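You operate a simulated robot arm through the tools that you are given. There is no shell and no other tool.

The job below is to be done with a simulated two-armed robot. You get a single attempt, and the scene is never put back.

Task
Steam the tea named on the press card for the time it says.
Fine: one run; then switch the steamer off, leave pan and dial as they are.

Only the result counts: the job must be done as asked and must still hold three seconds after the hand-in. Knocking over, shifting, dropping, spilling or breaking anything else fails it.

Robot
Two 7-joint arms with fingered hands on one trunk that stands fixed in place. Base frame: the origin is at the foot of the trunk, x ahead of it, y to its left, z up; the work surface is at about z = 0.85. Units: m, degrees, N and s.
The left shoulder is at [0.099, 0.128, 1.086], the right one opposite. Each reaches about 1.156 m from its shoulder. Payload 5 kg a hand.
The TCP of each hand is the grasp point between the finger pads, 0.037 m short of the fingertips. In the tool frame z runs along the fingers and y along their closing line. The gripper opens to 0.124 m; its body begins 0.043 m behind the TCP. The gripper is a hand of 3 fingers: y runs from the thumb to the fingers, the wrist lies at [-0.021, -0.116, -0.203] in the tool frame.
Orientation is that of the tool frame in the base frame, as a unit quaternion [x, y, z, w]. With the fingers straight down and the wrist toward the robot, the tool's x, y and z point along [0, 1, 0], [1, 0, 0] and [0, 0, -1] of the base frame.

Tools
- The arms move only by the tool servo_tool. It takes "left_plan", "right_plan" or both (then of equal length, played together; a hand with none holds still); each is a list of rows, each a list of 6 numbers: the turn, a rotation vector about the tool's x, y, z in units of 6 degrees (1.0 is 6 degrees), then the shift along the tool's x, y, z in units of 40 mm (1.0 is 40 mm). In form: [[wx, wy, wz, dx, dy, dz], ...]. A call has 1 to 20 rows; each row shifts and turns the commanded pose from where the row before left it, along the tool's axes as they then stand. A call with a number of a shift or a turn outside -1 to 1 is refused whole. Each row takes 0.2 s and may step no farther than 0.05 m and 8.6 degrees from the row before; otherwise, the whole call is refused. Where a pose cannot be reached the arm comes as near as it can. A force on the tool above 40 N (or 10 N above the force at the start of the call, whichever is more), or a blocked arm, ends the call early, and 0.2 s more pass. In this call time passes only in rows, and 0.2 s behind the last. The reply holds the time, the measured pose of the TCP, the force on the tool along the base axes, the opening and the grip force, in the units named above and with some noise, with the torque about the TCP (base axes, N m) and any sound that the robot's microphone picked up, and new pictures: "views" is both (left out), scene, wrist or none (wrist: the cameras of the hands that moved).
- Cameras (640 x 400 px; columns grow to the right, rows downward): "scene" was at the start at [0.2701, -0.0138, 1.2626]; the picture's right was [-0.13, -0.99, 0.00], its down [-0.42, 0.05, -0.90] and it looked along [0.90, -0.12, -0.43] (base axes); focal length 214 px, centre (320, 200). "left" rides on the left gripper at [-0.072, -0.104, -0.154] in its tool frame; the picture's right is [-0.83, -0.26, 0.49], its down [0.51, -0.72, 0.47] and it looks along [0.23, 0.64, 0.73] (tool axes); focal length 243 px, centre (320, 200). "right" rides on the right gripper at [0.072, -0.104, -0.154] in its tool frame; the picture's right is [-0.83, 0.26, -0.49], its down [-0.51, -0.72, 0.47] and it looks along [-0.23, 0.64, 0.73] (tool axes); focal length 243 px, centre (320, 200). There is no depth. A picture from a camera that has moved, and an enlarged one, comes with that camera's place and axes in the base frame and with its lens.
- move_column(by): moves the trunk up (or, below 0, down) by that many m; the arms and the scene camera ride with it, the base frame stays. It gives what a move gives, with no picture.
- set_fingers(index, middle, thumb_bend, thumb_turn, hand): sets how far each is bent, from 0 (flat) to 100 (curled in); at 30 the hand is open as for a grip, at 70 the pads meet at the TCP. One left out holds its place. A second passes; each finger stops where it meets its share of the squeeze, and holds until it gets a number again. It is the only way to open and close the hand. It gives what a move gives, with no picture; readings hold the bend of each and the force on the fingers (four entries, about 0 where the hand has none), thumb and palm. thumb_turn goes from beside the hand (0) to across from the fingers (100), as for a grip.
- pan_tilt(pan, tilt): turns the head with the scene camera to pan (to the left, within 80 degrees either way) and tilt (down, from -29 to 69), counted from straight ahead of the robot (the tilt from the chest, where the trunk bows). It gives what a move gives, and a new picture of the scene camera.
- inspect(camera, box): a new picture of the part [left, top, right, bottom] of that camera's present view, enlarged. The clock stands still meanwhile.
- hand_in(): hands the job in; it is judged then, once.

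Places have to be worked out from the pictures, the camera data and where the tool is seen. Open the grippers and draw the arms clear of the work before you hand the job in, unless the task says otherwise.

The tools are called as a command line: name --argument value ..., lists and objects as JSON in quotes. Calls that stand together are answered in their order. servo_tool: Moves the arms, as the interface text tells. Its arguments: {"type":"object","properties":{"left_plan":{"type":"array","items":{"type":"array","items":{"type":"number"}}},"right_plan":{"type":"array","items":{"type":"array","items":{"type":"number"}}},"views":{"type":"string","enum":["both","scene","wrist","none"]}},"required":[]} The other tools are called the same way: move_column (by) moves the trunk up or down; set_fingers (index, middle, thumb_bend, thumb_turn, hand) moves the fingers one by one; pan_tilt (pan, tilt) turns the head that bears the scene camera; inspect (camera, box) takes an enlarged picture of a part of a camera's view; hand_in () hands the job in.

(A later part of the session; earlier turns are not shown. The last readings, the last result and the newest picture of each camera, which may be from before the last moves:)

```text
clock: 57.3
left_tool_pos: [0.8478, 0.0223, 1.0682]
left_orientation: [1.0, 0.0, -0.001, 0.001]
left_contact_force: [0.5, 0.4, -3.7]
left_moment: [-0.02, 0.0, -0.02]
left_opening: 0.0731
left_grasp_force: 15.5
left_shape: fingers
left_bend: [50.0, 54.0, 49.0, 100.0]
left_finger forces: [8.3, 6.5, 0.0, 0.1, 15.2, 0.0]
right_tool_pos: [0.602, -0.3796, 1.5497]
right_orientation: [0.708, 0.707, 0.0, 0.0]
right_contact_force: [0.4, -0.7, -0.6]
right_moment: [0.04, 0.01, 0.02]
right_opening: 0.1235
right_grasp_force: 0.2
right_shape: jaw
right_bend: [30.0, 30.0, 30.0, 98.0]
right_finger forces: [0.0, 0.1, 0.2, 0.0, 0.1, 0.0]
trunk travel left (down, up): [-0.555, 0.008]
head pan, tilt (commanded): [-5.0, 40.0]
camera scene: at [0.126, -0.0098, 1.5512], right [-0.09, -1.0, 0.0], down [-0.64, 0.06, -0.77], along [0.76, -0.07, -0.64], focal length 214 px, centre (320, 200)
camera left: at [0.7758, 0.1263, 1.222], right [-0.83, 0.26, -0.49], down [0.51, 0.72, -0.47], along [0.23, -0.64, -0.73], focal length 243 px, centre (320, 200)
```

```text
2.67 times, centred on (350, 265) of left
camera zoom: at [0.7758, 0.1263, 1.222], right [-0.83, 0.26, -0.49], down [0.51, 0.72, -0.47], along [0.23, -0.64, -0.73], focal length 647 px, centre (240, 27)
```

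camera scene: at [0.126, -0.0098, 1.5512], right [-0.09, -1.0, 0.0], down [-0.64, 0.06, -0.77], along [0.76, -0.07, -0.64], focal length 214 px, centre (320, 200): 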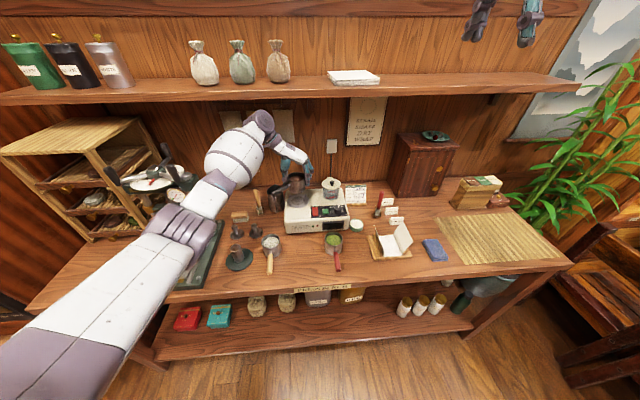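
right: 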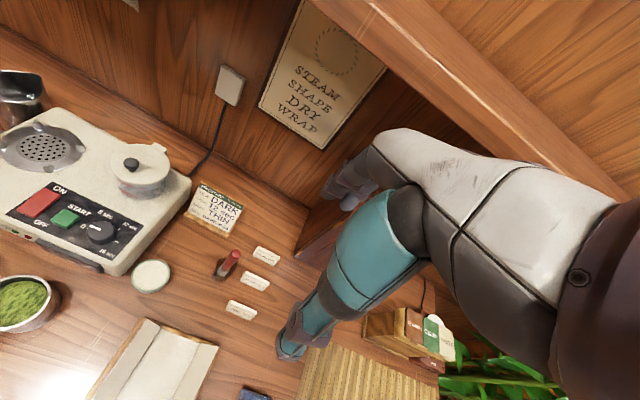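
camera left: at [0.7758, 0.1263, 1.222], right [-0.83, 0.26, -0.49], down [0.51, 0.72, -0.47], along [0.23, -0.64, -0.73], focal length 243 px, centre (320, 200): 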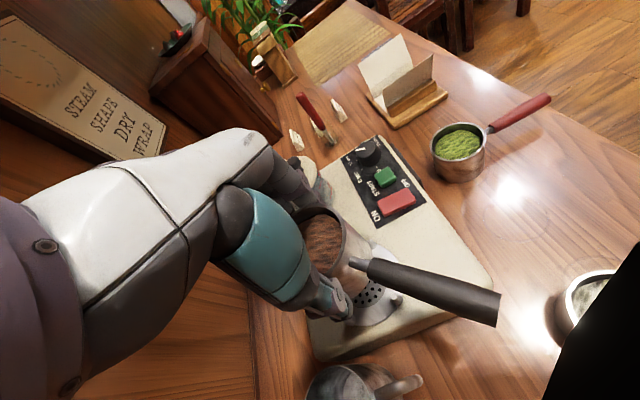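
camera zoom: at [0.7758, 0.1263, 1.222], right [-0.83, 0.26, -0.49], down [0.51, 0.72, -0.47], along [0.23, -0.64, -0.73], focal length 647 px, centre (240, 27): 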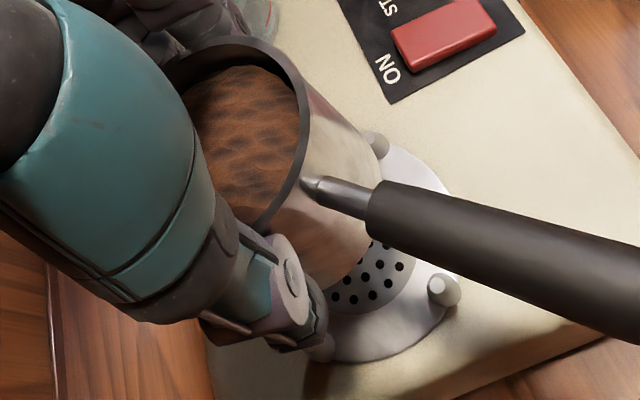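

All three cameras agree the pan is centred over the lugs within ~2 mm. I lower 46 mm, to just at the lug tops.

servo_tool --left_plan '[[0, 0, 0, 0, 0, 0.3], [0, 0, 0, 0, 0, 0.3], [0, 0, 0, 0, 0, 0.3], [0, 0, 0, 0, 0, 0.25]]' --views "wrist"

inspect --camera "scene" --box '[280, 165, 330, 215]'

inspect --camera "right" --box '[90, 130, 170, 200]'

inspect --camera "left" --box '[260, 190, 440, 340]'

```text
clock: 58.3
left_tool_pos: [0.847, 0.022, 1.0231]
left_orientation: [1.0, 0.0, 0.0, 0.0]
left_contact_force: [-0.7, 0.0, -3.8]
left_moment: [-0.03, -0.01, 0.03]
left_opening: 0.0731
left_grasp_force: 15.0
left_shape: fingers
left_bend: [50.0, 54.0, 49.0, 100.0]
left_finger forces: [8.2, 6.4, 0.0, 0.0, 15.2, 0.1]
right_tool_pos: [0.602, -0.3808, 1.5501]
right_orientation: [0.708, 0.706, -0.001, 0.0]
right_contact_force: [-0.3, -0.5, 0.4]
right_moment: [0.01, -0.02, -0.01]
right_opening: 0.1238
right_grasp_force: 0.0
right_shape: jaw
right_bend: [30.0, 30.0, 30.0, 98.0]
right_finger forces: [0.1, 0.0, 0.0, 0.0, 0.0, 0.1]
trunk travel left (down, up): [-0.555, 0.008]
head pan, tilt (commanded): [-5.0, 40.0]
camera left: at [0.7754, 0.1264, 1.176], right [-0.83, 0.26, -0.49], down [0.51, 0.72, -0.47], along [0.23, -0.64, -0.73], focal length 243 px, centre (320, 200)
```

left: 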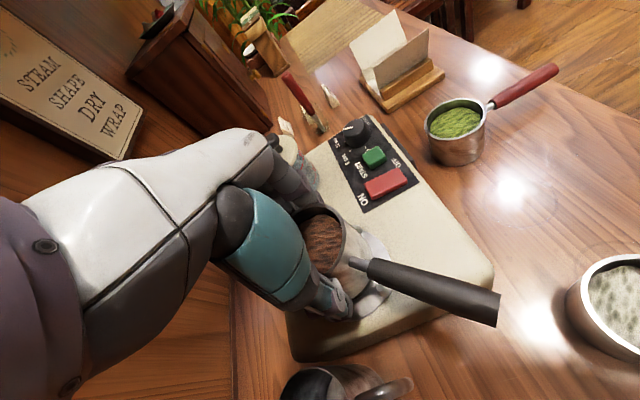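

```text
8.00 times, centred on (305, 190) of scene
camera zoom: at [0.1259, -0.0094, 1.5512], right [-0.09, -1.0, 0.0], down [-0.64, 0.06, -0.77], along [0.76, -0.07, -0.64], focal length 1716 px, centre (440, 280)
```

zoom: 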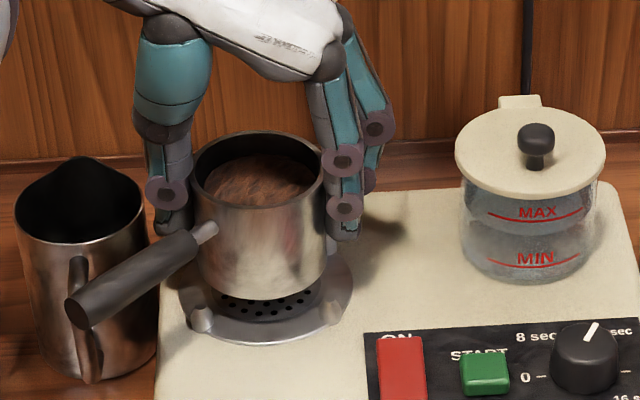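

```text
5.71 times, centred on (130, 165) of right
camera zoom: at [0.4982, -0.3075, 1.7037], right [0.26, -0.83, 0.49], down [-0.72, -0.51, -0.47], along [0.64, -0.23, -0.73], focal length 1386 px, centre (1406, 400)
```

zoom: 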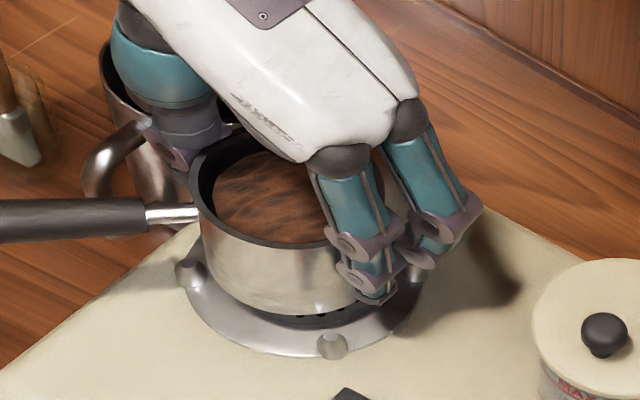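

```text
2.67 times, centred on (350, 265) of left
camera zoom: at [0.7754, 0.1264, 1.176], right [-0.83, 0.26, -0.49], down [0.51, 0.72, -0.47], along [0.23, -0.64, -0.73], focal length 647 px, centre (240, 27)
```

zoom: 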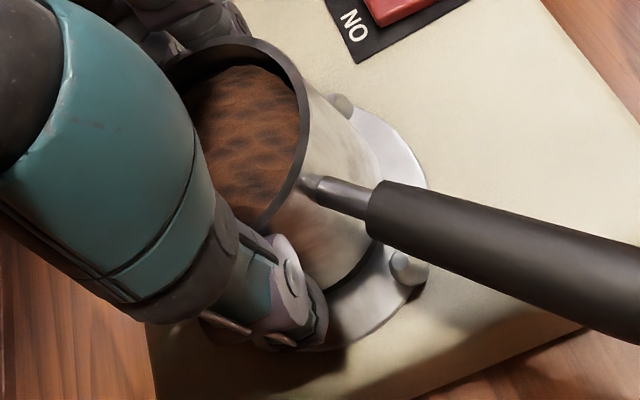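

Still aligned and no contact. I lower 14 mm more in small steps, watching force.

servo_tool --left_plan '[[0, 0, 0, 0, 0, 0.1], [0, 0, 0, 0, 0, 0.1], [0, 0, 0, 0, 0, 0.08], [0, 0, 0, 0, 0, 0.07]]' --views "none"

inspect --camera "scene" --box '[280, 165, 330, 215]'

inspect --camera "right" --box '[90, 130, 170, 200]'

```text
clock: 59.3
left_tool_pos: [0.8472, 0.0234, 1.0093]
left_orientation: [1.0, 0.0, -0.001, -0.001]
left_contact_force: [-0.1, -0.3, -3.8]
left_moment: [-0.03, 0.0, 0.02]
left_opening: 0.073
left_grasp_force: 14.8
left_shape: fingers
left_bend: [50.0, 54.0, 49.0, 100.0]
left_finger forces: [8.3, 6.4, 0.1, 0.1, 15.2, 0.0]
right_tool_pos: [0.6016, -0.38, 1.5505]
right_orientation: [0.707, 0.707, 0.0, 0.0]
right_contact_force: [0.2, -0.6, 0.3]
right_moment: [0.02, 0.03, 0.02]
right_opening: 0.1238
right_grasp_force: 0.0
right_shape: jaw
right_bend: [30.0, 30.0, 30.0, 98.0]
right_finger forces: [0.1, 0.1, 0.0, 0.1, 0.0, 0.0]
trunk travel left (down, up): [-0.555, 0.008]
head pan, tilt (commanded): [-5.0, 40.0]
```

```text
8.00 times, centred on (305, 190) of scene
camera zoom: at [0.1257, -0.0095, 1.5513], right [-0.09, -1.0, 0.0], down [-0.64, 0.06, -0.77], along [0.76, -0.07, -0.64], focal length 1716 px, centre (440, 280)
```

zoom: 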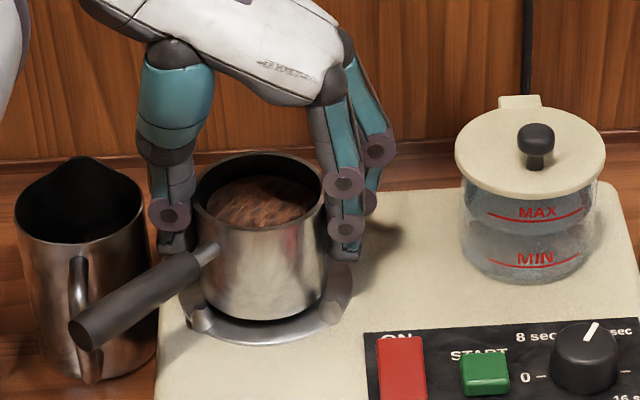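

```text
5.71 times, centred on (130, 165) of right
camera zoom: at [0.498, -0.3075, 1.7038], right [0.26, -0.83, 0.49], down [-0.72, -0.51, -0.47], along [0.64, -0.23, -0.73], focal length 1386 px, centre (1406, 400)
```

zoom: 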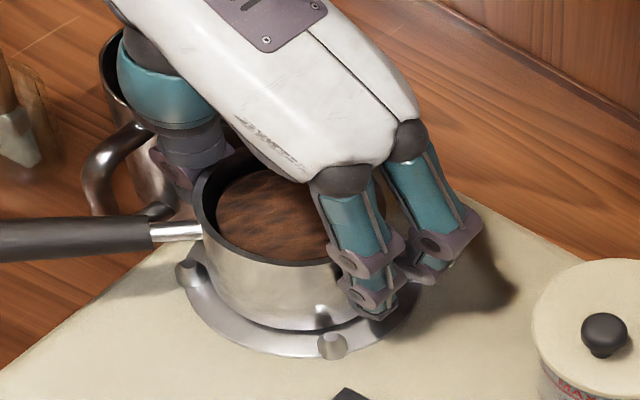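

The base is between the lugs, still no contact. I continue in 2 mm steps.

servo_tool --left_plan '[[0, 0, 0, 0, 0, 0.05], [0, 0, 0, 0, 0, 0.05], [0, 0, 0, 0, 0, 0.04]]' --views "none"

inspect --camera "scene" --box '[280, 165, 330, 215]'

inspect --camera "right" --box '[90, 130, 170, 200]'

```text
clock: 60.1
left_tool_pos: [0.8485, 0.024, 1.002]
left_orientation: [1.0, 0.0, 0.0, 0.0]
left_contact_force: [0.7, -1.3, -3.8]
left_moment: [-0.02, -0.02, 0.01]
left_opening: 0.0732
left_grasp_force: 15.1
left_shape: fingers
left_bend: [50.0, 54.0, 49.0, 100.0]
left_finger forces: [8.1, 6.5, 0.1, 0.1, 15.1, 0.0]
right_tool_pos: [0.602, -0.38, 1.5511]
right_orientation: [0.708, 0.706, 0.0, 0.0]
right_contact_force: [-0.1, 0.6, -0.2]
right_moment: [0.03, -0.02, 0.01]
right_opening: 0.1238
right_grasp_force: 0.1
right_shape: jaw
right_bend: [30.0, 30.0, 30.0, 98.0]
right_finger forces: [0.0, 0.0, 0.0, 0.1, 0.1, 0.1]
trunk travel left (down, up): [-0.555, 0.008]
head pan, tilt (commanded): [-5.0, 40.0]
```

```text
8.00 times, centred on (305, 190) of scene
camera zoom: at [0.1258, -0.0095, 1.5512], right [-0.09, -1.0, 0.0], down [-0.64, 0.06, -0.77], along [0.76, -0.07, -0.64], focal length 1716 px, centre (440, 280)
```

zoom: 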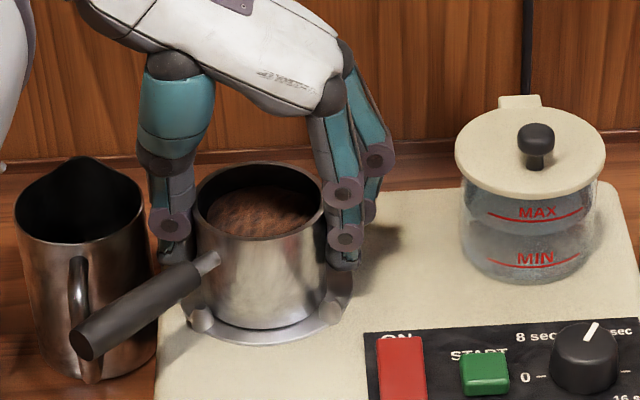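

```text
5.71 times, centred on (130, 165) of right
camera zoom: at [0.4981, -0.3075, 1.7037], right [0.26, -0.83, 0.49], down [-0.72, -0.51, -0.47], along [0.64, -0.23, -0.73], focal length 1386 px, centre (1406, 400)
```

zoom: 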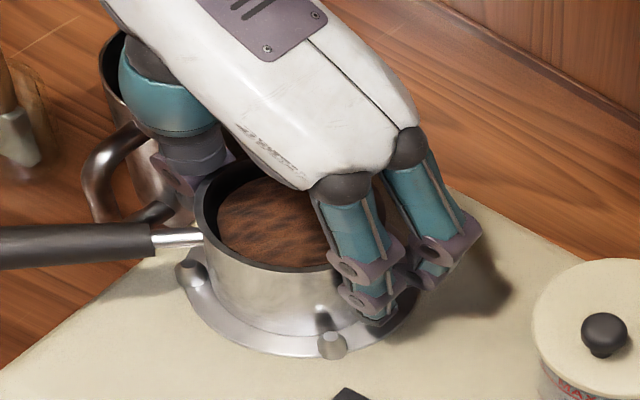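

Nearly seated; weight still carried by the hand. I go on 2 mm at a time.

servo_tool --left_plan '[[0, 0, 0, 0, 0, 0.04], [0, 0, 0, 0, 0, 0.03]]' --views "none"

```text
clock: 60.7
left_tool_pos: [0.8475, 0.0228, 1.0015]
left_orientation: [1.0, 0.0, 0.0, 0.001]
left_contact_force: [0.1, -0.2, -2.2]
left_moment: [-0.06, -0.05, 0.02]
left_opening: 0.073
left_grasp_force: 15.1
left_shape: fingers
left_bend: [50.0, 54.0, 49.0, 100.0]
left_finger forces: [8.3, 6.7, 0.0, 0.0, 15.3, 0.1]
right_tool_pos: [0.6015, -0.3796, 1.5506]
right_orientation: [0.708, 0.706, 0.0, 0.0]
right_contact_force: [0.1, 0.1, -0.2]
right_moment: [0.02, 0.0, 0.03]
right_opening: 0.1237
right_grasp_force: 0.1
right_shape: jaw
right_bend: [30.0, 30.0, 30.0, 98.0]
right_finger forces: [0.0, 0.0, 0.0, 0.0, 0.1, 0.0]
trunk travel left (down, up): [-0.555, 0.008]
head pan, tilt (commanded): [-5.0, 40.0]
```

Load dropped to −2.2 N: contact has started. One more millimetre or so.

servo_tool --left_plan '[[0, 0, 0, 0, 0, 0.025], [0, 0, 0, 0, 0, 0.025]]' --views "none"

inspect --camera "scene" --box '[280, 165, 330, 215]'

inspect --camera "right" --box '[90, 130, 170, 200]'

inspect --camera "left" --box '[260, 190, 440, 340]'

```text
clock: 61.3
left_tool_pos: [0.8478, 0.0221, 1.0002]
left_orientation: [1.0, -0.001, 0.002, 0.001]
left_contact_force: [0.0, 1.3, 5.3]
left_moment: [-0.16, -0.03, -0.01]
left_opening: 0.0734
left_grasp_force: 15.7
left_shape: fingers
left_bend: [50.0, 54.0, 49.0, 100.0]
left_finger forces: [8.1, 6.8, 0.1, 0.0, 16.1, 0.0]
right_tool_pos: [0.6007, -0.3806, 1.5509]
right_orientation: [0.708, 0.706, 0.001, 0.001]
right_contact_force: [0.7, -0.1, -0.8]
right_moment: [0.01, 0.03, 0.0]
right_opening: 0.1237
right_grasp_force: 0.0
right_shape: jaw
right_bend: [30.0, 30.0, 30.0, 98.0]
right_finger forces: [0.0, 0.1, 0.0, 0.0, 0.0, 0.0]
trunk travel left (down, up): [-0.555, 0.008]
head pan, tilt (commanded): [-5.0, 40.0]
```

```text
8.00 times, centred on (305, 190) of scene
camera zoom: at [0.124, -0.0093, 1.5516], right [-0.09, -1.0, 0.0], down [-0.64, 0.06, -0.77], along [0.76, -0.07, -0.64], focal length 1716 px, centre (440, 280)
```

zoom: 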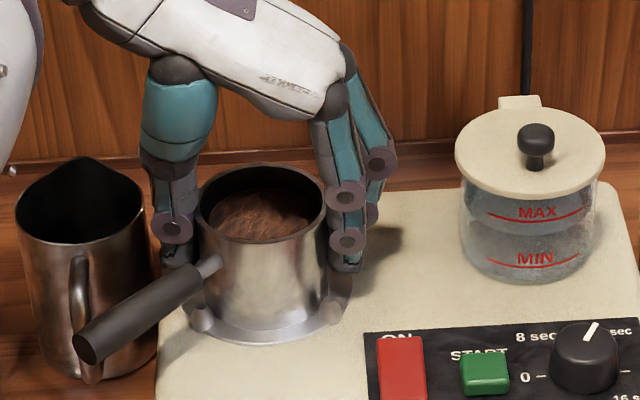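

```text
5.71 times, centred on (130, 165) of right
camera zoom: at [0.4959, -0.3073, 1.705], right [0.26, -0.83, 0.49], down [-0.72, -0.51, -0.47], along [0.64, -0.23, -0.73], focal length 1386 px, centre (1406, 400)
```

zoom: 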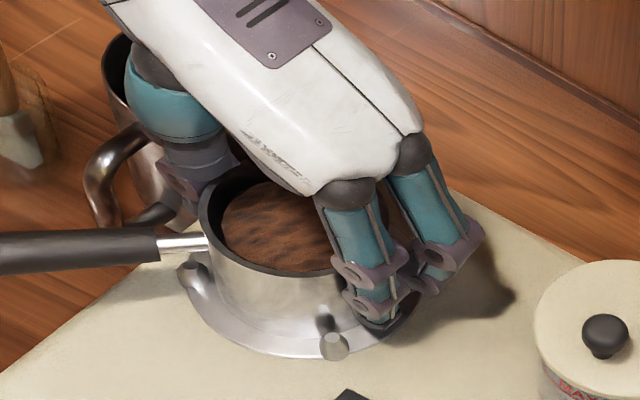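

```text
2.67 times, centred on (350, 265) of left
camera zoom: at [0.7748, 0.126, 1.1534], right [-0.83, 0.26, -0.49], down [0.51, 0.72, -0.47], along [0.23, -0.64, -0.73], focal length 647 px, centre (240, 27)
```

zoom: 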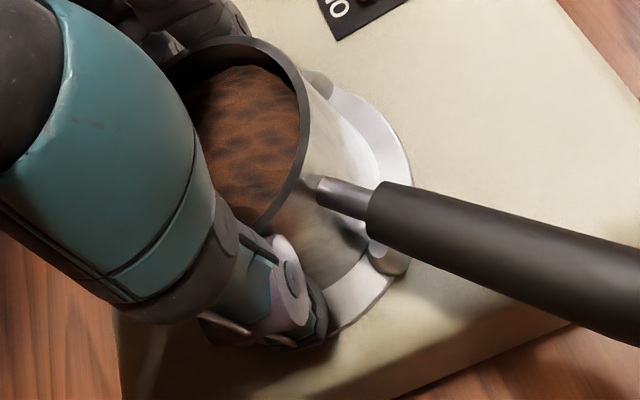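

Seated: 5 N upward, pan level on the grate. I open the fingers gently.

set_fingers --hand "left" --index 47 --middle 47 --thumb_bend 47

set_fingers --hand "left" --index 41 --middle 41 --thumb_bend 41

inspect --camera "scene" --box '[280, 165, 330, 215]'

inspect --camera "right" --box '[90, 130, 170, 200]'

```text
clock: 62.3
left_tool_pos: [0.8492, 0.0226, 0.9975]
left_orientation: [1.0, 0.0, 0.0, 0.001]
left_contact_force: [0.1, 0.8, -1.2]
left_moment: [-0.03, -0.04, -0.03]
left_opening: 0.0787
left_grasp_force: 1.4
left_shape: fingers
left_bend: [47.0, 47.0, 46.0, 100.0]
left_finger forces: [0.7, 0.0, 0.1, 0.0, 1.5, 0.0]
right_tool_pos: [0.6024, -0.3802, 1.5492]
right_orientation: [0.708, 0.706, 0.0, 0.0]
right_contact_force: [0.3, 0.4, -0.2]
right_moment: [0.02, -0.01, 0.03]
right_opening: 0.1239
right_grasp_force: 0.1
right_shape: jaw
right_bend: [30.0, 30.0, 30.0, 98.0]
right_finger forces: [0.0, 0.0, 0.1, 0.0, 0.0, 0.1]
trunk travel left (down, up): [-0.555, 0.008]
head pan, tilt (commanded): [-5.0, 40.0]
```

```text
clock: 63.3
left_tool_pos: [0.8477, 0.0226, 0.9975]
left_orientation: [1.0, -0.001, 0.0, 0.0]
left_contact_force: [-0.6, -0.3, -0.9]
left_moment: [-0.03, -0.01, 0.01]
left_opening: 0.0951
left_grasp_force: 0.1
left_shape: fingers
left_bend: [41.0, 41.0, 41.0, 99.0]
left_finger forces: [0.0, 0.0, 0.1, 0.0, 0.0, 0.1]
right_tool_pos: [0.6018, -0.3801, 1.5511]
right_orientation: [0.708, 0.706, 0.0, 0.0]
right_contact_force: [0.9, 0.3, -1.0]
right_moment: [0.01, 0.0, -0.03]
right_opening: 0.1238
right_grasp_force: 0.0
right_shape: jaw
right_bend: [30.0, 30.0, 30.0, 98.0]
right_finger forces: [0.1, 0.0, 0.1, 0.0, 0.0, 0.0]
trunk travel left (down, up): [-0.555, 0.008]
head pan, tilt (commanded): [-5.0, 40.0]
```

```text
8.00 times, centred on (305, 190) of scene
camera zoom: at [0.1251, -0.0095, 1.5513], right [-0.09, -1.0, 0.0], down [-0.64, 0.06, -0.77], along [0.76, -0.07, -0.64], focal length 1716 px, centre (440, 280)
```

zoom: 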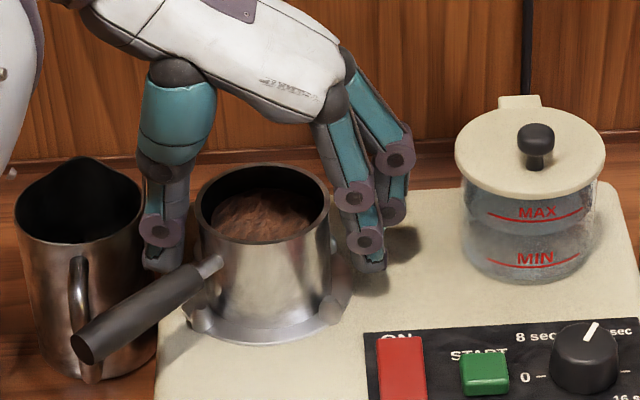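

```text
5.71 times, centred on (130, 165) of right
camera zoom: at [0.4973, -0.3075, 1.7041], right [0.26, -0.83, 0.49], down [-0.72, -0.51, -0.47], along [0.64, -0.23, -0.73], focal length 1386 px, centre (1406, 400)
```

zoom: 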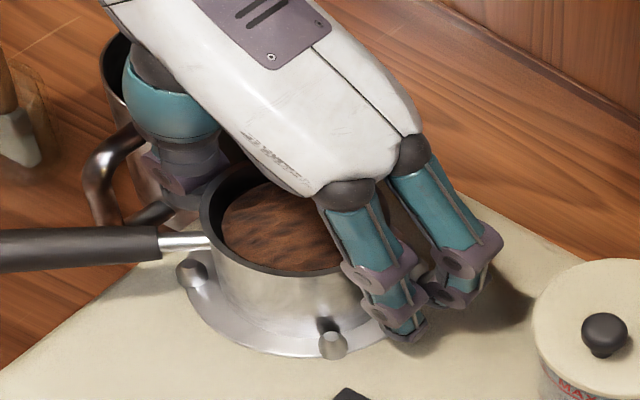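

Released cleanly. I lift the left hand straight up, slowly at first.

servo_tool --left_plan '[[0, 0, 0, 0, 0, -0.2], [0, 0, 0, 0, 0, -0.4], [0, 0, 0, 0, 0, -0.7], [0, 0, 0, 0, 0, -0.9], [0, 0, 0, 0, 0, -0.9], [0, 0, 0, 0, 0, -0.6]]' --views "both"

inspect --camera "scene" --box '[260, 160, 360, 240]'

inspect --camera "right" --box '[20, 120, 220, 250]'

```text
clock: 64.9
left_tool_pos: [0.8383, 0.0234, 1.1128]
left_orientation: [1.0, 0.002, -0.021, -0.003]
left_contact_force: [-0.3, 0.2, 0.1]
left_moment: [0.02, 0.05, 0.01]
left_opening: 0.0951
left_grasp_force: 0.0
left_shape: fingers
left_bend: [41.0, 41.0, 41.0, 99.0]
left_finger forces: [0.0, 0.0, 0.0, 0.0, 0.1, 0.1]
right_tool_pos: [0.6019, -0.3775, 1.5503]
right_orientation: [0.707, 0.707, -0.001, 0.001]
right_contact_force: [-0.2, 0.8, -0.4]
right_moment: [0.0, -0.02, -0.01]
right_opening: 0.1238
right_grasp_force: 0.2
right_shape: jaw
right_bend: [30.0, 30.0, 30.0, 98.0]
right_finger forces: [0.0, 0.0, 0.0, 0.0, 0.0, 0.1]
trunk travel left (down, up): [-0.555, 0.008]
head pan, tilt (commanded): [-5.0, 40.0]
stopped in row 6 (left hand): the arm was blocked; the commanded pose is now the measured one
camera scene: at [0.1252, -0.0071, 1.5511], right [-0.09, -1.0, 0.0], down [-0.64, 0.06, -0.77], along [0.76, -0.07, -0.64], focal length 214 px, centre (320, 200)
camera left: at [0.7723, 0.1264, 1.2697], right [-0.85, 0.26, -0.45], down [0.49, 0.72, -0.49], along [0.2, -0.64, -0.74], focal length 243 px, centre (320, 200)
```

scene: 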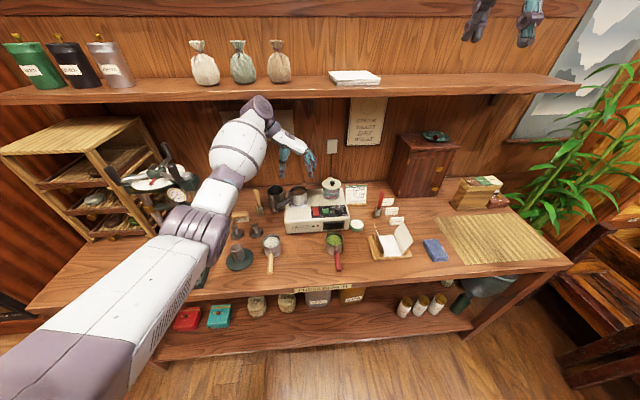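
left: 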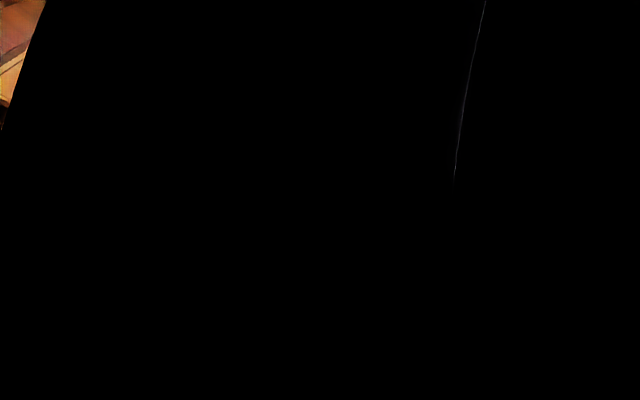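

```text
5.00 times, centred on (310, 200) of scene
camera zoom: at [0.1252, -0.0071, 1.5511], right [-0.09, -1.0, 0.0], down [-0.64, 0.06, -0.77], along [0.76, -0.07, -0.64], focal length 1072 px, centre (370, 200)
```

zoom: 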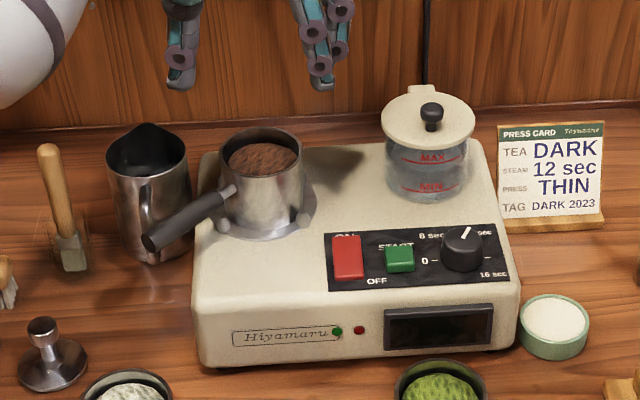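

```text
3.08 times, centred on (120, 185) of right
camera zoom: at [0.4973, -0.3046, 1.7043], right [0.26, -0.83, 0.49], down [-0.72, -0.51, -0.47], along [0.64, -0.23, -0.73], focal length 746 px, centre (935, 246)
```

zoom: 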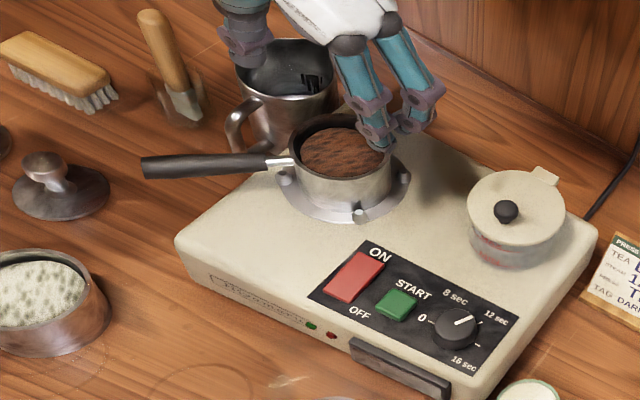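

The pan is seated upright, handle pointing front-left. The arm was blocked at the last row, most likely the forearm under the shelf edge, with no tool force; I draw back towards the robot and to the left.

servo_tool --left_plan '[[0, 0, 0, -0.5, 0, 0.1], [0, 0, 0, -0.9, 0, 0.1], [0, 0, 0, -0.9, 0, 0], [0, 0, 0, -0.9, 0, 0], [0, 0, 0, -0.9, 0, 0], [0, 0, 0, -0.9, 0, 0], [0, 0, 0, -0.9, -0.3, 0], [0, 0, 0, 0, -0.9, 0], [0, 0, 0, 0, -0.9, 0], [0, 0, 0, 0, -0.9, 0], [0, 0, 0, 0, -0.9, 0], [0, 0, 0, 0, -0.9, 0]]' --views "both"

inspect --camera "scene" --box '[240, 160, 400, 270]'

```text
clock: 67.5
left_tool_pos: [0.606, 0.2164, 1.1237]
left_orientation: [1.0, 0.001, -0.013, -0.001]
left_contact_force: [-0.3, 0.9, 0.1]
left_moment: [-0.02, 0.02, -0.01]
left_opening: 0.095
left_grasp_force: 0.0
left_shape: fingers
left_bend: [41.0, 41.0, 41.0, 99.0]
left_finger forces: [0.0, 0.0, 0.0, 0.0, 0.0, 0.1]
right_tool_pos: [0.6006, -0.3775, 1.5508]
right_orientation: [0.708, 0.706, 0.0, 0.001]
right_contact_force: [-0.1, 0.8, 0.4]
right_moment: [0.0, 0.0, -0.04]
right_opening: 0.1238
right_grasp_force: 0.1
right_shape: jaw
right_bend: [30.0, 30.0, 30.0, 98.0]
right_finger forces: [0.1, 0.1, 0.0, 0.1, 0.1, 0.1]
trunk travel left (down, up): [-0.555, 0.008]
head pan, tilt (commanded): [-5.0, 40.0]
camera scene: at [0.1242, -0.0078, 1.5515], right [-0.09, -1.0, 0.0], down [-0.64, 0.06, -0.77], along [0.76, -0.07, -0.64], focal length 214 px, centre (320, 200)
camera left: at [0.5375, 0.3197, 1.2796], right [-0.84, 0.26, -0.47], down [0.5, 0.72, -0.48], along [0.21, -0.64, -0.74], focal length 243 px, centre (320, 200)
```

scene: 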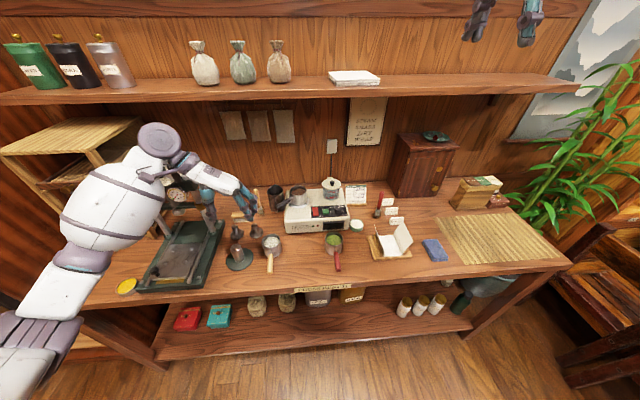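
left: 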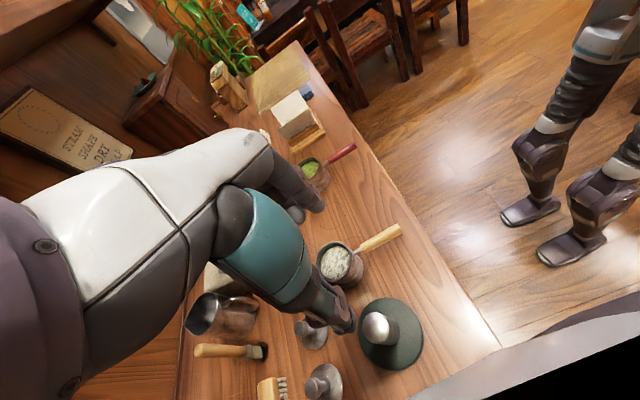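

```text
3.64 times, centred on (320, 215) of scene
camera zoom: at [0.1242, -0.0078, 1.5515], right [-0.09, -1.0, 0.0], down [-0.64, 0.06, -0.77], along [0.76, -0.07, -0.64], focal length 780 px, centre (320, 146)
```

zoom: 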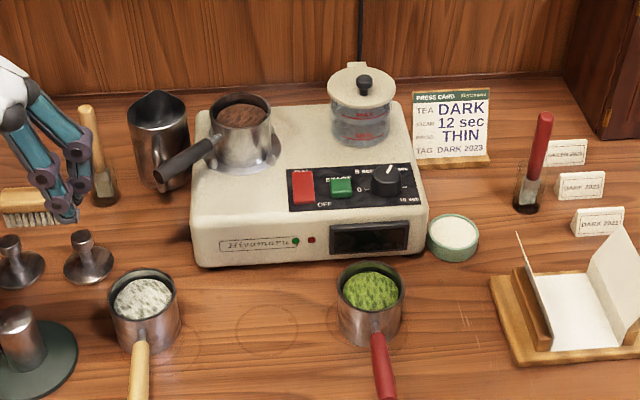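

The bench is clear: dark pan on the grate, dial at 12. Now the buttons with the right hand: extend only the index finger (about vertical), curl the middle, and bring the hand over the front of the steamer.

set_fingers --hand "right" --index 50 --middle 100 --thumb_bend 20

servo_tool --right_plan '[[0, 0, 0, 0.6875, 0.208, 0.833], [0, 0, 0, 0.6875, 0.208, 0.833], [0, 0, 0, 0.6875, 0.208, 0.833], [0, 0, 0, 0.6875, 0.208, 0.833], [0, 0, 0, 0.6875, 0.208, 0.833], [0, 0, 0, 0.6875, 0.208, 0.833], [0, 0, 0, 0.6875, 0.208, 0.833], [0, 0, 0, 0.6875, 0.208, 0.833], [0, 0, 0, 0.6875, 0.208, 0.833], [0, 0, 0, 0.6875, 0.208, 0.833], [0, 0, 0, 0.6875, 0.208, 0.833], [0, 0, 0, 0.6875, 0.208, 0.833]]' --views "both"

inspect --camera "scene" --box '[270, 120, 430, 250]'

inspect --camera "left" --box '[0, 0, 640, 400]'

```text
clock: 68.5
left_tool_pos: [0.6077, 0.2149, 1.1248]
left_orientation: [1.0, 0.0, -0.012, -0.001]
left_contact_force: [0.4, -0.4, -0.1]
left_moment: [0.04, -0.01, 0.02]
left_opening: 0.095
left_grasp_force: 0.0
left_shape: fingers
left_bend: [41.0, 41.0, 41.0, 99.0]
left_finger forces: [0.0, 0.0, 0.0, 0.0, 0.1, 0.1]
right_tool_pos: [0.6013, -0.3791, 1.5499]
right_orientation: [0.708, 0.706, 0.0, -0.001]
right_contact_force: [0.3, -0.1, 0.1]
right_moment: [-0.02, -0.04, 0.01]
right_opening: 0.1082
right_grasp_force: 0.1
right_shape: fingers
right_bend: [50.0, 100.0, 20.0, 98.0]
right_finger forces: [0.1, 0.0, 0.0, 0.1, 0.0, 0.0]
trunk travel left (down, up): [-0.555, 0.008]
head pan, tilt (commanded): [-5.0, 40.0]
```

```text
clock: 71.1
left_tool_pos: [0.6092, 0.2141, 1.1205]
left_orientation: [1.0, 0.0, -0.014, -0.002]
left_contact_force: [0.1, 0.7, 0.0]
left_moment: [0.0, 0.03, 0.0]
left_opening: 0.0951
left_grasp_force: 0.1
left_shape: fingers
left_bend: [41.0, 41.0, 41.0, 99.0]
left_finger forces: [0.0, 0.0, 0.0, 0.0, 0.0, 0.0]
right_tool_pos: [0.7043, -0.0516, 1.1447]
right_orientation: [0.708, 0.706, -0.001, -0.001]
right_contact_force: [1.3, -0.9, -0.3]
right_moment: [0.02, 0.02, 0.01]
right_opening: 0.108
right_grasp_force: 0.1
right_shape: fingers
right_bend: [50.0, 100.0, 20.0, 98.0]
right_finger forces: [0.0, 0.0, 0.1, 0.0, 0.0, 0.0]
trunk travel left (down, up): [-0.555, 0.008]
head pan, tilt (commanded): [-5.0, 40.0]
camera scene: at [0.1292, -0.0102, 1.5506], right [-0.09, -1.0, 0.0], down [-0.64, 0.06, -0.76], along [0.76, -0.07, -0.64], focal length 214 px, centre (320, 200)
camera right: at [0.6012, 0.0206, 1.3002], right [0.26, -0.83, 0.49], down [-0.72, -0.51, -0.47], along [0.64, -0.23, -0.73], focal length 243 px, centre (320, 200)
```

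scene: 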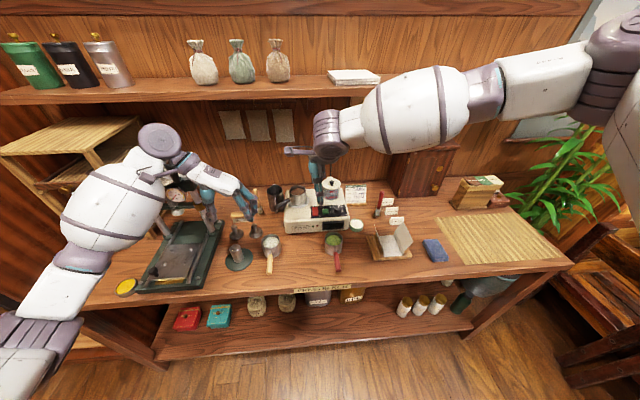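
right: 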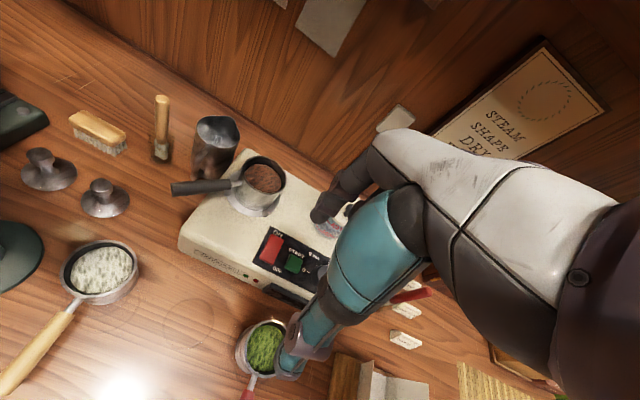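

```text
3.08 times, centred on (350, 185) of scene
camera zoom: at [0.1292, -0.0102, 1.5506], right [-0.09, -1.0, 0.0], down [-0.64, 0.06, -0.76], along [0.76, -0.07, -0.64], focal length 660 px, centre (228, 246)
```

zoom: 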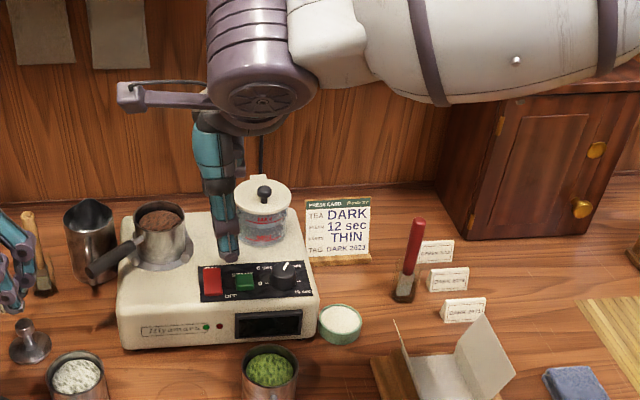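

```text
1.00 times, centred on (320, 200) of left (not enlarged: the box is as wide or as high as the picture)
camera zoom: at [0.5415, 0.3173, 1.2769], right [-0.84, 0.26, -0.47], down [0.49, 0.72, -0.48], along [0.21, -0.64, -0.74], focal length 243 px, centre (320, 200)
```

zoom: 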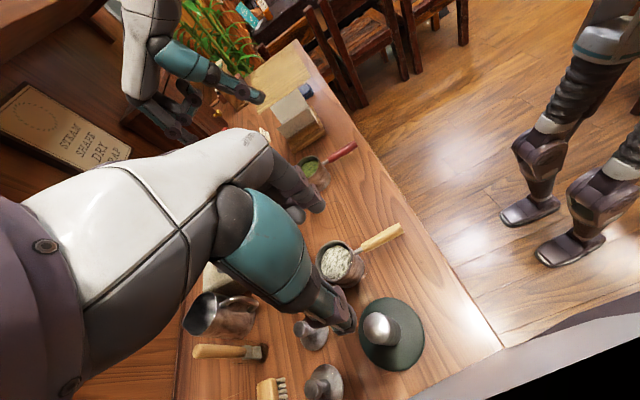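

I zoom with the left and right cameras to see the right hand's index tip.

inspect --camera "left" --box '[100, 0, 300, 150]'

inspect --camera "right" --box '[220, 120, 440, 300]'

inspect --camera "scene" --box '[300, 140, 370, 230]'

```text
2.67 times, centred on (200, 75) of left
camera zoom: at [0.5415, 0.3173, 1.2769], right [-0.84, 0.26, -0.47], down [0.49, 0.72, -0.48], along [0.21, -0.64, -0.74], focal length 647 px, centre (640, 533)
```

zoom: 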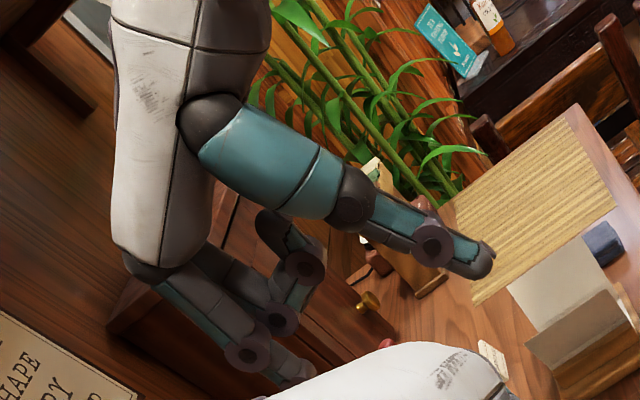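

```text
2.22 times, centred on (330, 210) of right
camera zoom: at [0.6012, 0.0206, 1.3002], right [0.26, -0.83, 0.49], down [-0.72, -0.51, -0.47], along [0.64, -0.23, -0.73], focal length 539 px, centre (298, 178)
```

zoom: 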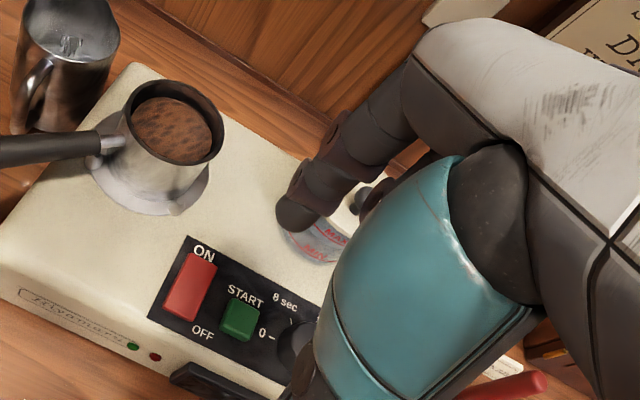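

```text
4.44 times, centred on (335, 185) of scene
camera zoom: at [0.1292, -0.0102, 1.5506], right [-0.09, -1.0, 0.0], down [-0.64, 0.06, -0.76], along [0.76, -0.07, -0.64], focal length 953 px, centre (253, 267)
```

zoom: 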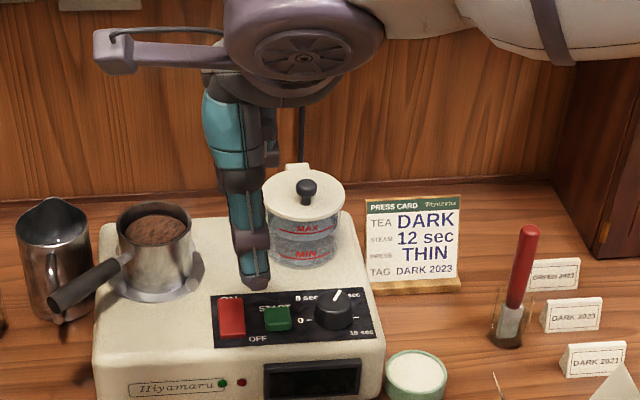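

From the right camera the index tip sits about (0.747,-0.044,1.108), i.e. +43 mm x and +8 mm y from the TCP. I move it over the rocker's ON (far) end at (0.778,-0.044) and lower partway.

servo_tool --right_plan '[[0, 0, 0, 0, 0.39, 0.6], [0, 0, 0, 0, 0.39, 0.6], [0, 0, 0, 0, 0, 0.6], [0, 0, 0, 0, 0, 0.6], [0, 0, 0, 0, 0, 0.4]]' --views "wrist"

inspect --camera "right" --box '[220, 140, 380, 280]'

inspect --camera "scene" --box '[290, 170, 370, 230]'

```text
clock: 72.3
left_tool_pos: [0.6102, 0.2142, 1.1226]
left_orientation: [1.0, -0.001, -0.014, -0.001]
left_contact_force: [0.3, -0.5, 0.2]
left_moment: [0.01, 0.04, 0.01]
left_opening: 0.0949
left_grasp_force: 0.0
left_shape: fingers
left_bend: [41.0, 41.0, 41.0, 99.0]
left_finger forces: [0.0, 0.0, 0.0, 0.1, 0.1, 0.1]
right_tool_pos: [0.717, -0.0792, 1.051]
right_orientation: [0.707, 0.707, 0.0, -0.001]
right_contact_force: [0.6, -0.3, 0.2]
right_moment: [-0.02, 0.02, -0.04]
right_opening: 0.1081
right_grasp_force: 0.0
right_shape: fingers
right_bend: [50.0, 100.0, 20.0, 98.0]
right_finger forces: [0.0, 0.0, 0.0, 0.0, 0.0, 0.1]
right hand out of reach, approached as far as the arm can: row 2, 3, 4, 5
trunk travel left (down, up): [-0.555, 0.008]
head pan, tilt (commanded): [-5.0, 40.0]
camera right: at [0.6145, -0.0075, 1.2054], right [0.26, -0.83, 0.49], down [-0.72, -0.51, -0.47], along [0.64, -0.23, -0.73], focal length 243 px, centre (320, 200)
```

right: 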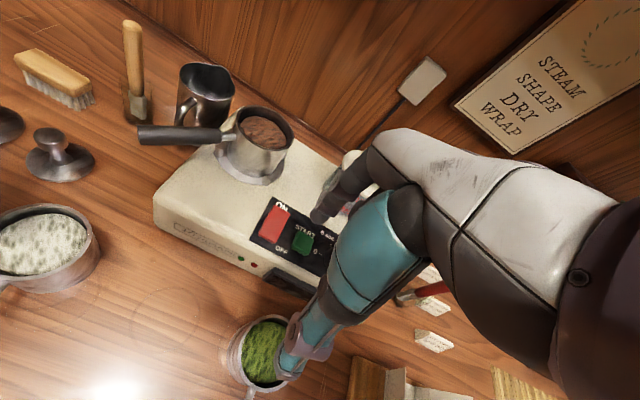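

```text
2.86 times, centred on (300, 210) of right
camera zoom: at [0.6145, -0.0075, 1.2054], right [0.26, -0.83, 0.49], down [-0.72, -0.51, -0.47], along [0.64, -0.23, -0.73], focal length 693 px, centre (377, 171)
```

zoom: 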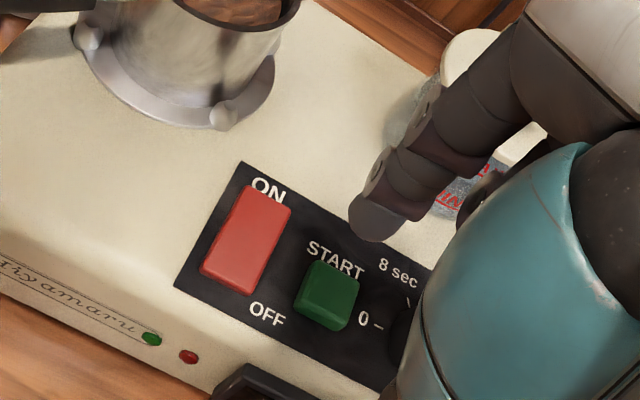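

```text
6.67 times, centred on (330, 200) of scene
camera zoom: at [0.1266, -0.0099, 1.5511], right [-0.09, -1.0, 0.0], down [-0.64, 0.06, -0.77], along [0.76, -0.07, -0.64], focal length 1430 px, centre (253, 200)
```

zoom: 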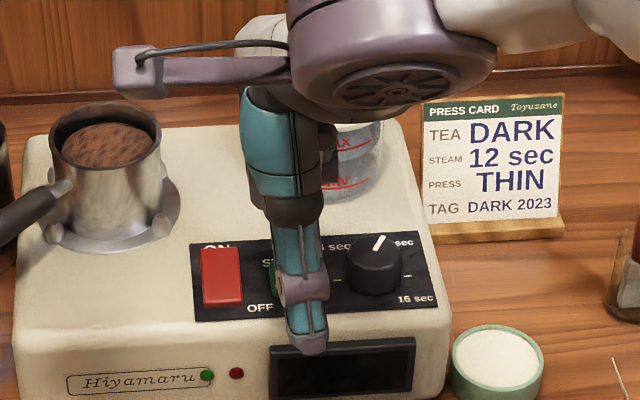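

The right arm cannot reach that with the wrist towards the robot (out of reach in rows 2–5). I raise it, spread the thumb flat out of the way, and turn the hand 45° so that the wrist lies to the right.

servo_tool --right_plan '[[0, 0, 0, 0, -0.4, -0.9], [0, 0, 0, 0, -0.4, -0.9], [0, 0, 0, -0.5, -0.4, -0.9], [0, 0, -1, -0.5, 0, 0], [0, 0, -1, 0, 0, 0], [0, 0, -1, 0, 0, 0], [0, 0, -1, 0, 0, 0], [0, 0, -1, 0, 0, 0], [0, 0, -1, 0, 0, 0], [0, 0, -1, 0, 0, 0], [0, 0, -0.5, 0, 0, 0]]' --views "none"

set_fingers --hand "right" --thumb_bend 0 --index 52 --middle 100

inspect --camera "scene" --box '[250, 100, 450, 250]'

inspect --camera "right" --box '[0, 0, 640, 400]'

inspect --camera "left" --box '[40, 0, 300, 170]'

```text
clock: 74.7
left_tool_pos: [0.6078, 0.2138, 1.1236]
left_orientation: [1.0, 0.0, -0.013, -0.002]
left_contact_force: [-0.1, 1.2, -0.3]
left_moment: [0.03, 0.03, -0.01]
left_opening: 0.0949
left_grasp_force: 0.0
left_shape: fingers
left_bend: [41.0, 41.0, 41.0, 99.0]
left_finger forces: [0.1, 0.0, 0.1, 0.0, 0.0, 0.0]
right_tool_pos: [0.6704, -0.1187, 1.1592]
right_orientation: [0.383, 0.924, 0.0, 0.0]
right_contact_force: [-0.4, 0.2, 0.0]
right_moment: [0.0, 0.0, -0.02]
right_opening: 0.1082
right_grasp_force: 0.2
right_shape: fingers
right_bend: [50.0, 100.0, 20.0, 98.0]
right_finger forces: [0.1, 0.0, 0.0, 0.0, 0.1, 0.1]
trunk travel left (down, up): [-0.555, 0.008]
head pan, tilt (commanded): [-5.0, 40.0]
```

```text
clock: 75.7
left_tool_pos: [0.6071, 0.2149, 1.1246]
left_orientation: [1.0, -0.001, -0.012, -0.001]
left_contact_force: [-0.8, -0.5, -0.6]
left_moment: [0.01, -0.02, 0.01]
left_opening: 0.095
left_grasp_force: 0.0
left_shape: fingers
left_bend: [41.0, 41.0, 41.0, 99.0]
left_finger forces: [0.0, 0.0, 0.1, 0.1, 0.0, 0.1]
right_tool_pos: [0.6699, -0.1191, 1.1598]
right_orientation: [0.384, 0.923, 0.0, -0.001]
right_contact_force: [-0.2, 0.7, -0.9]
right_moment: [-0.02, -0.04, 0.01]
right_opening: 0.1202
right_grasp_force: 0.0
right_shape: fingers
right_bend: [52.0, 100.0, 0.0, 98.0]
right_finger forces: [0.0, 0.0, 0.1, 0.0, 0.1, 0.0]
trunk travel left (down, up): [-0.555, 0.008]
head pan, tilt (commanded): [-5.0, 40.0]
```

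```text
2.67 times, centred on (350, 175) of scene
camera zoom: at [0.1252, -0.0097, 1.5513], right [-0.09, -1.0, 0.0], down [-0.64, 0.06, -0.77], along [0.76, -0.07, -0.64], focal length 572 px, centre (240, 267)
```

zoom: 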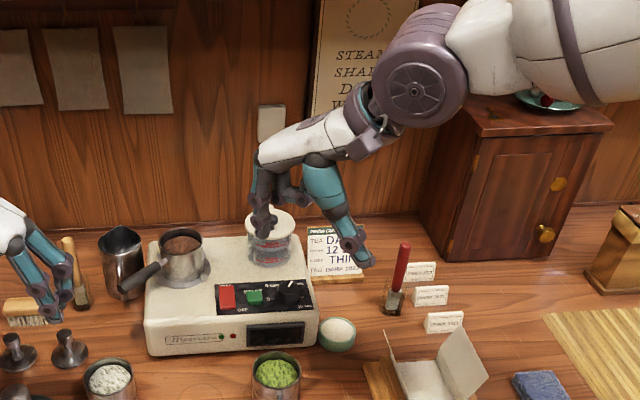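

```text
1.00 times, centred on (320, 200) of right (not enlarged: the box is as wide or as high as the picture)
camera zoom: at [0.5453, -0.1409, 1.314], right [0.77, -0.4, 0.49], down [-0.15, -0.87, -0.47], along [0.62, 0.29, -0.73], focal length 243 px, centre (320, 200)
```

zoom: 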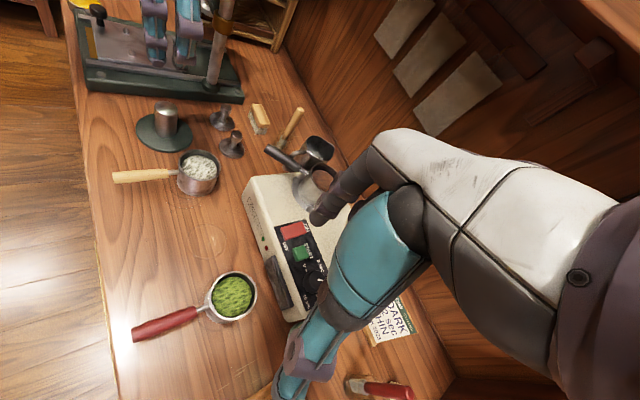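

```text
2.35 times, centred on (170, 85) of left
camera zoom: at [0.5384, 0.318, 1.2796], right [-0.84, 0.26, -0.47], down [0.5, 0.72, -0.48], along [0.21, -0.64, -0.74], focal length 571 px, centre (673, 471)
```

zoom: 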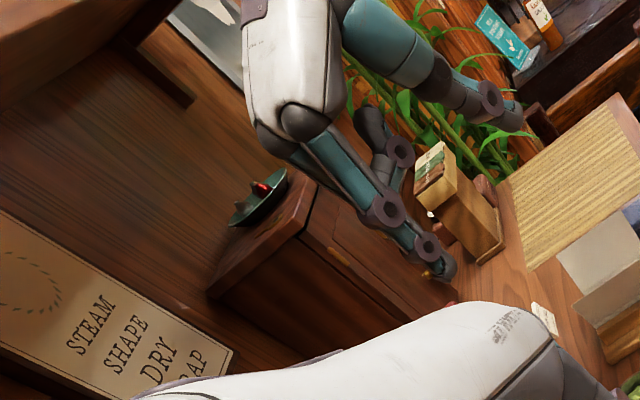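

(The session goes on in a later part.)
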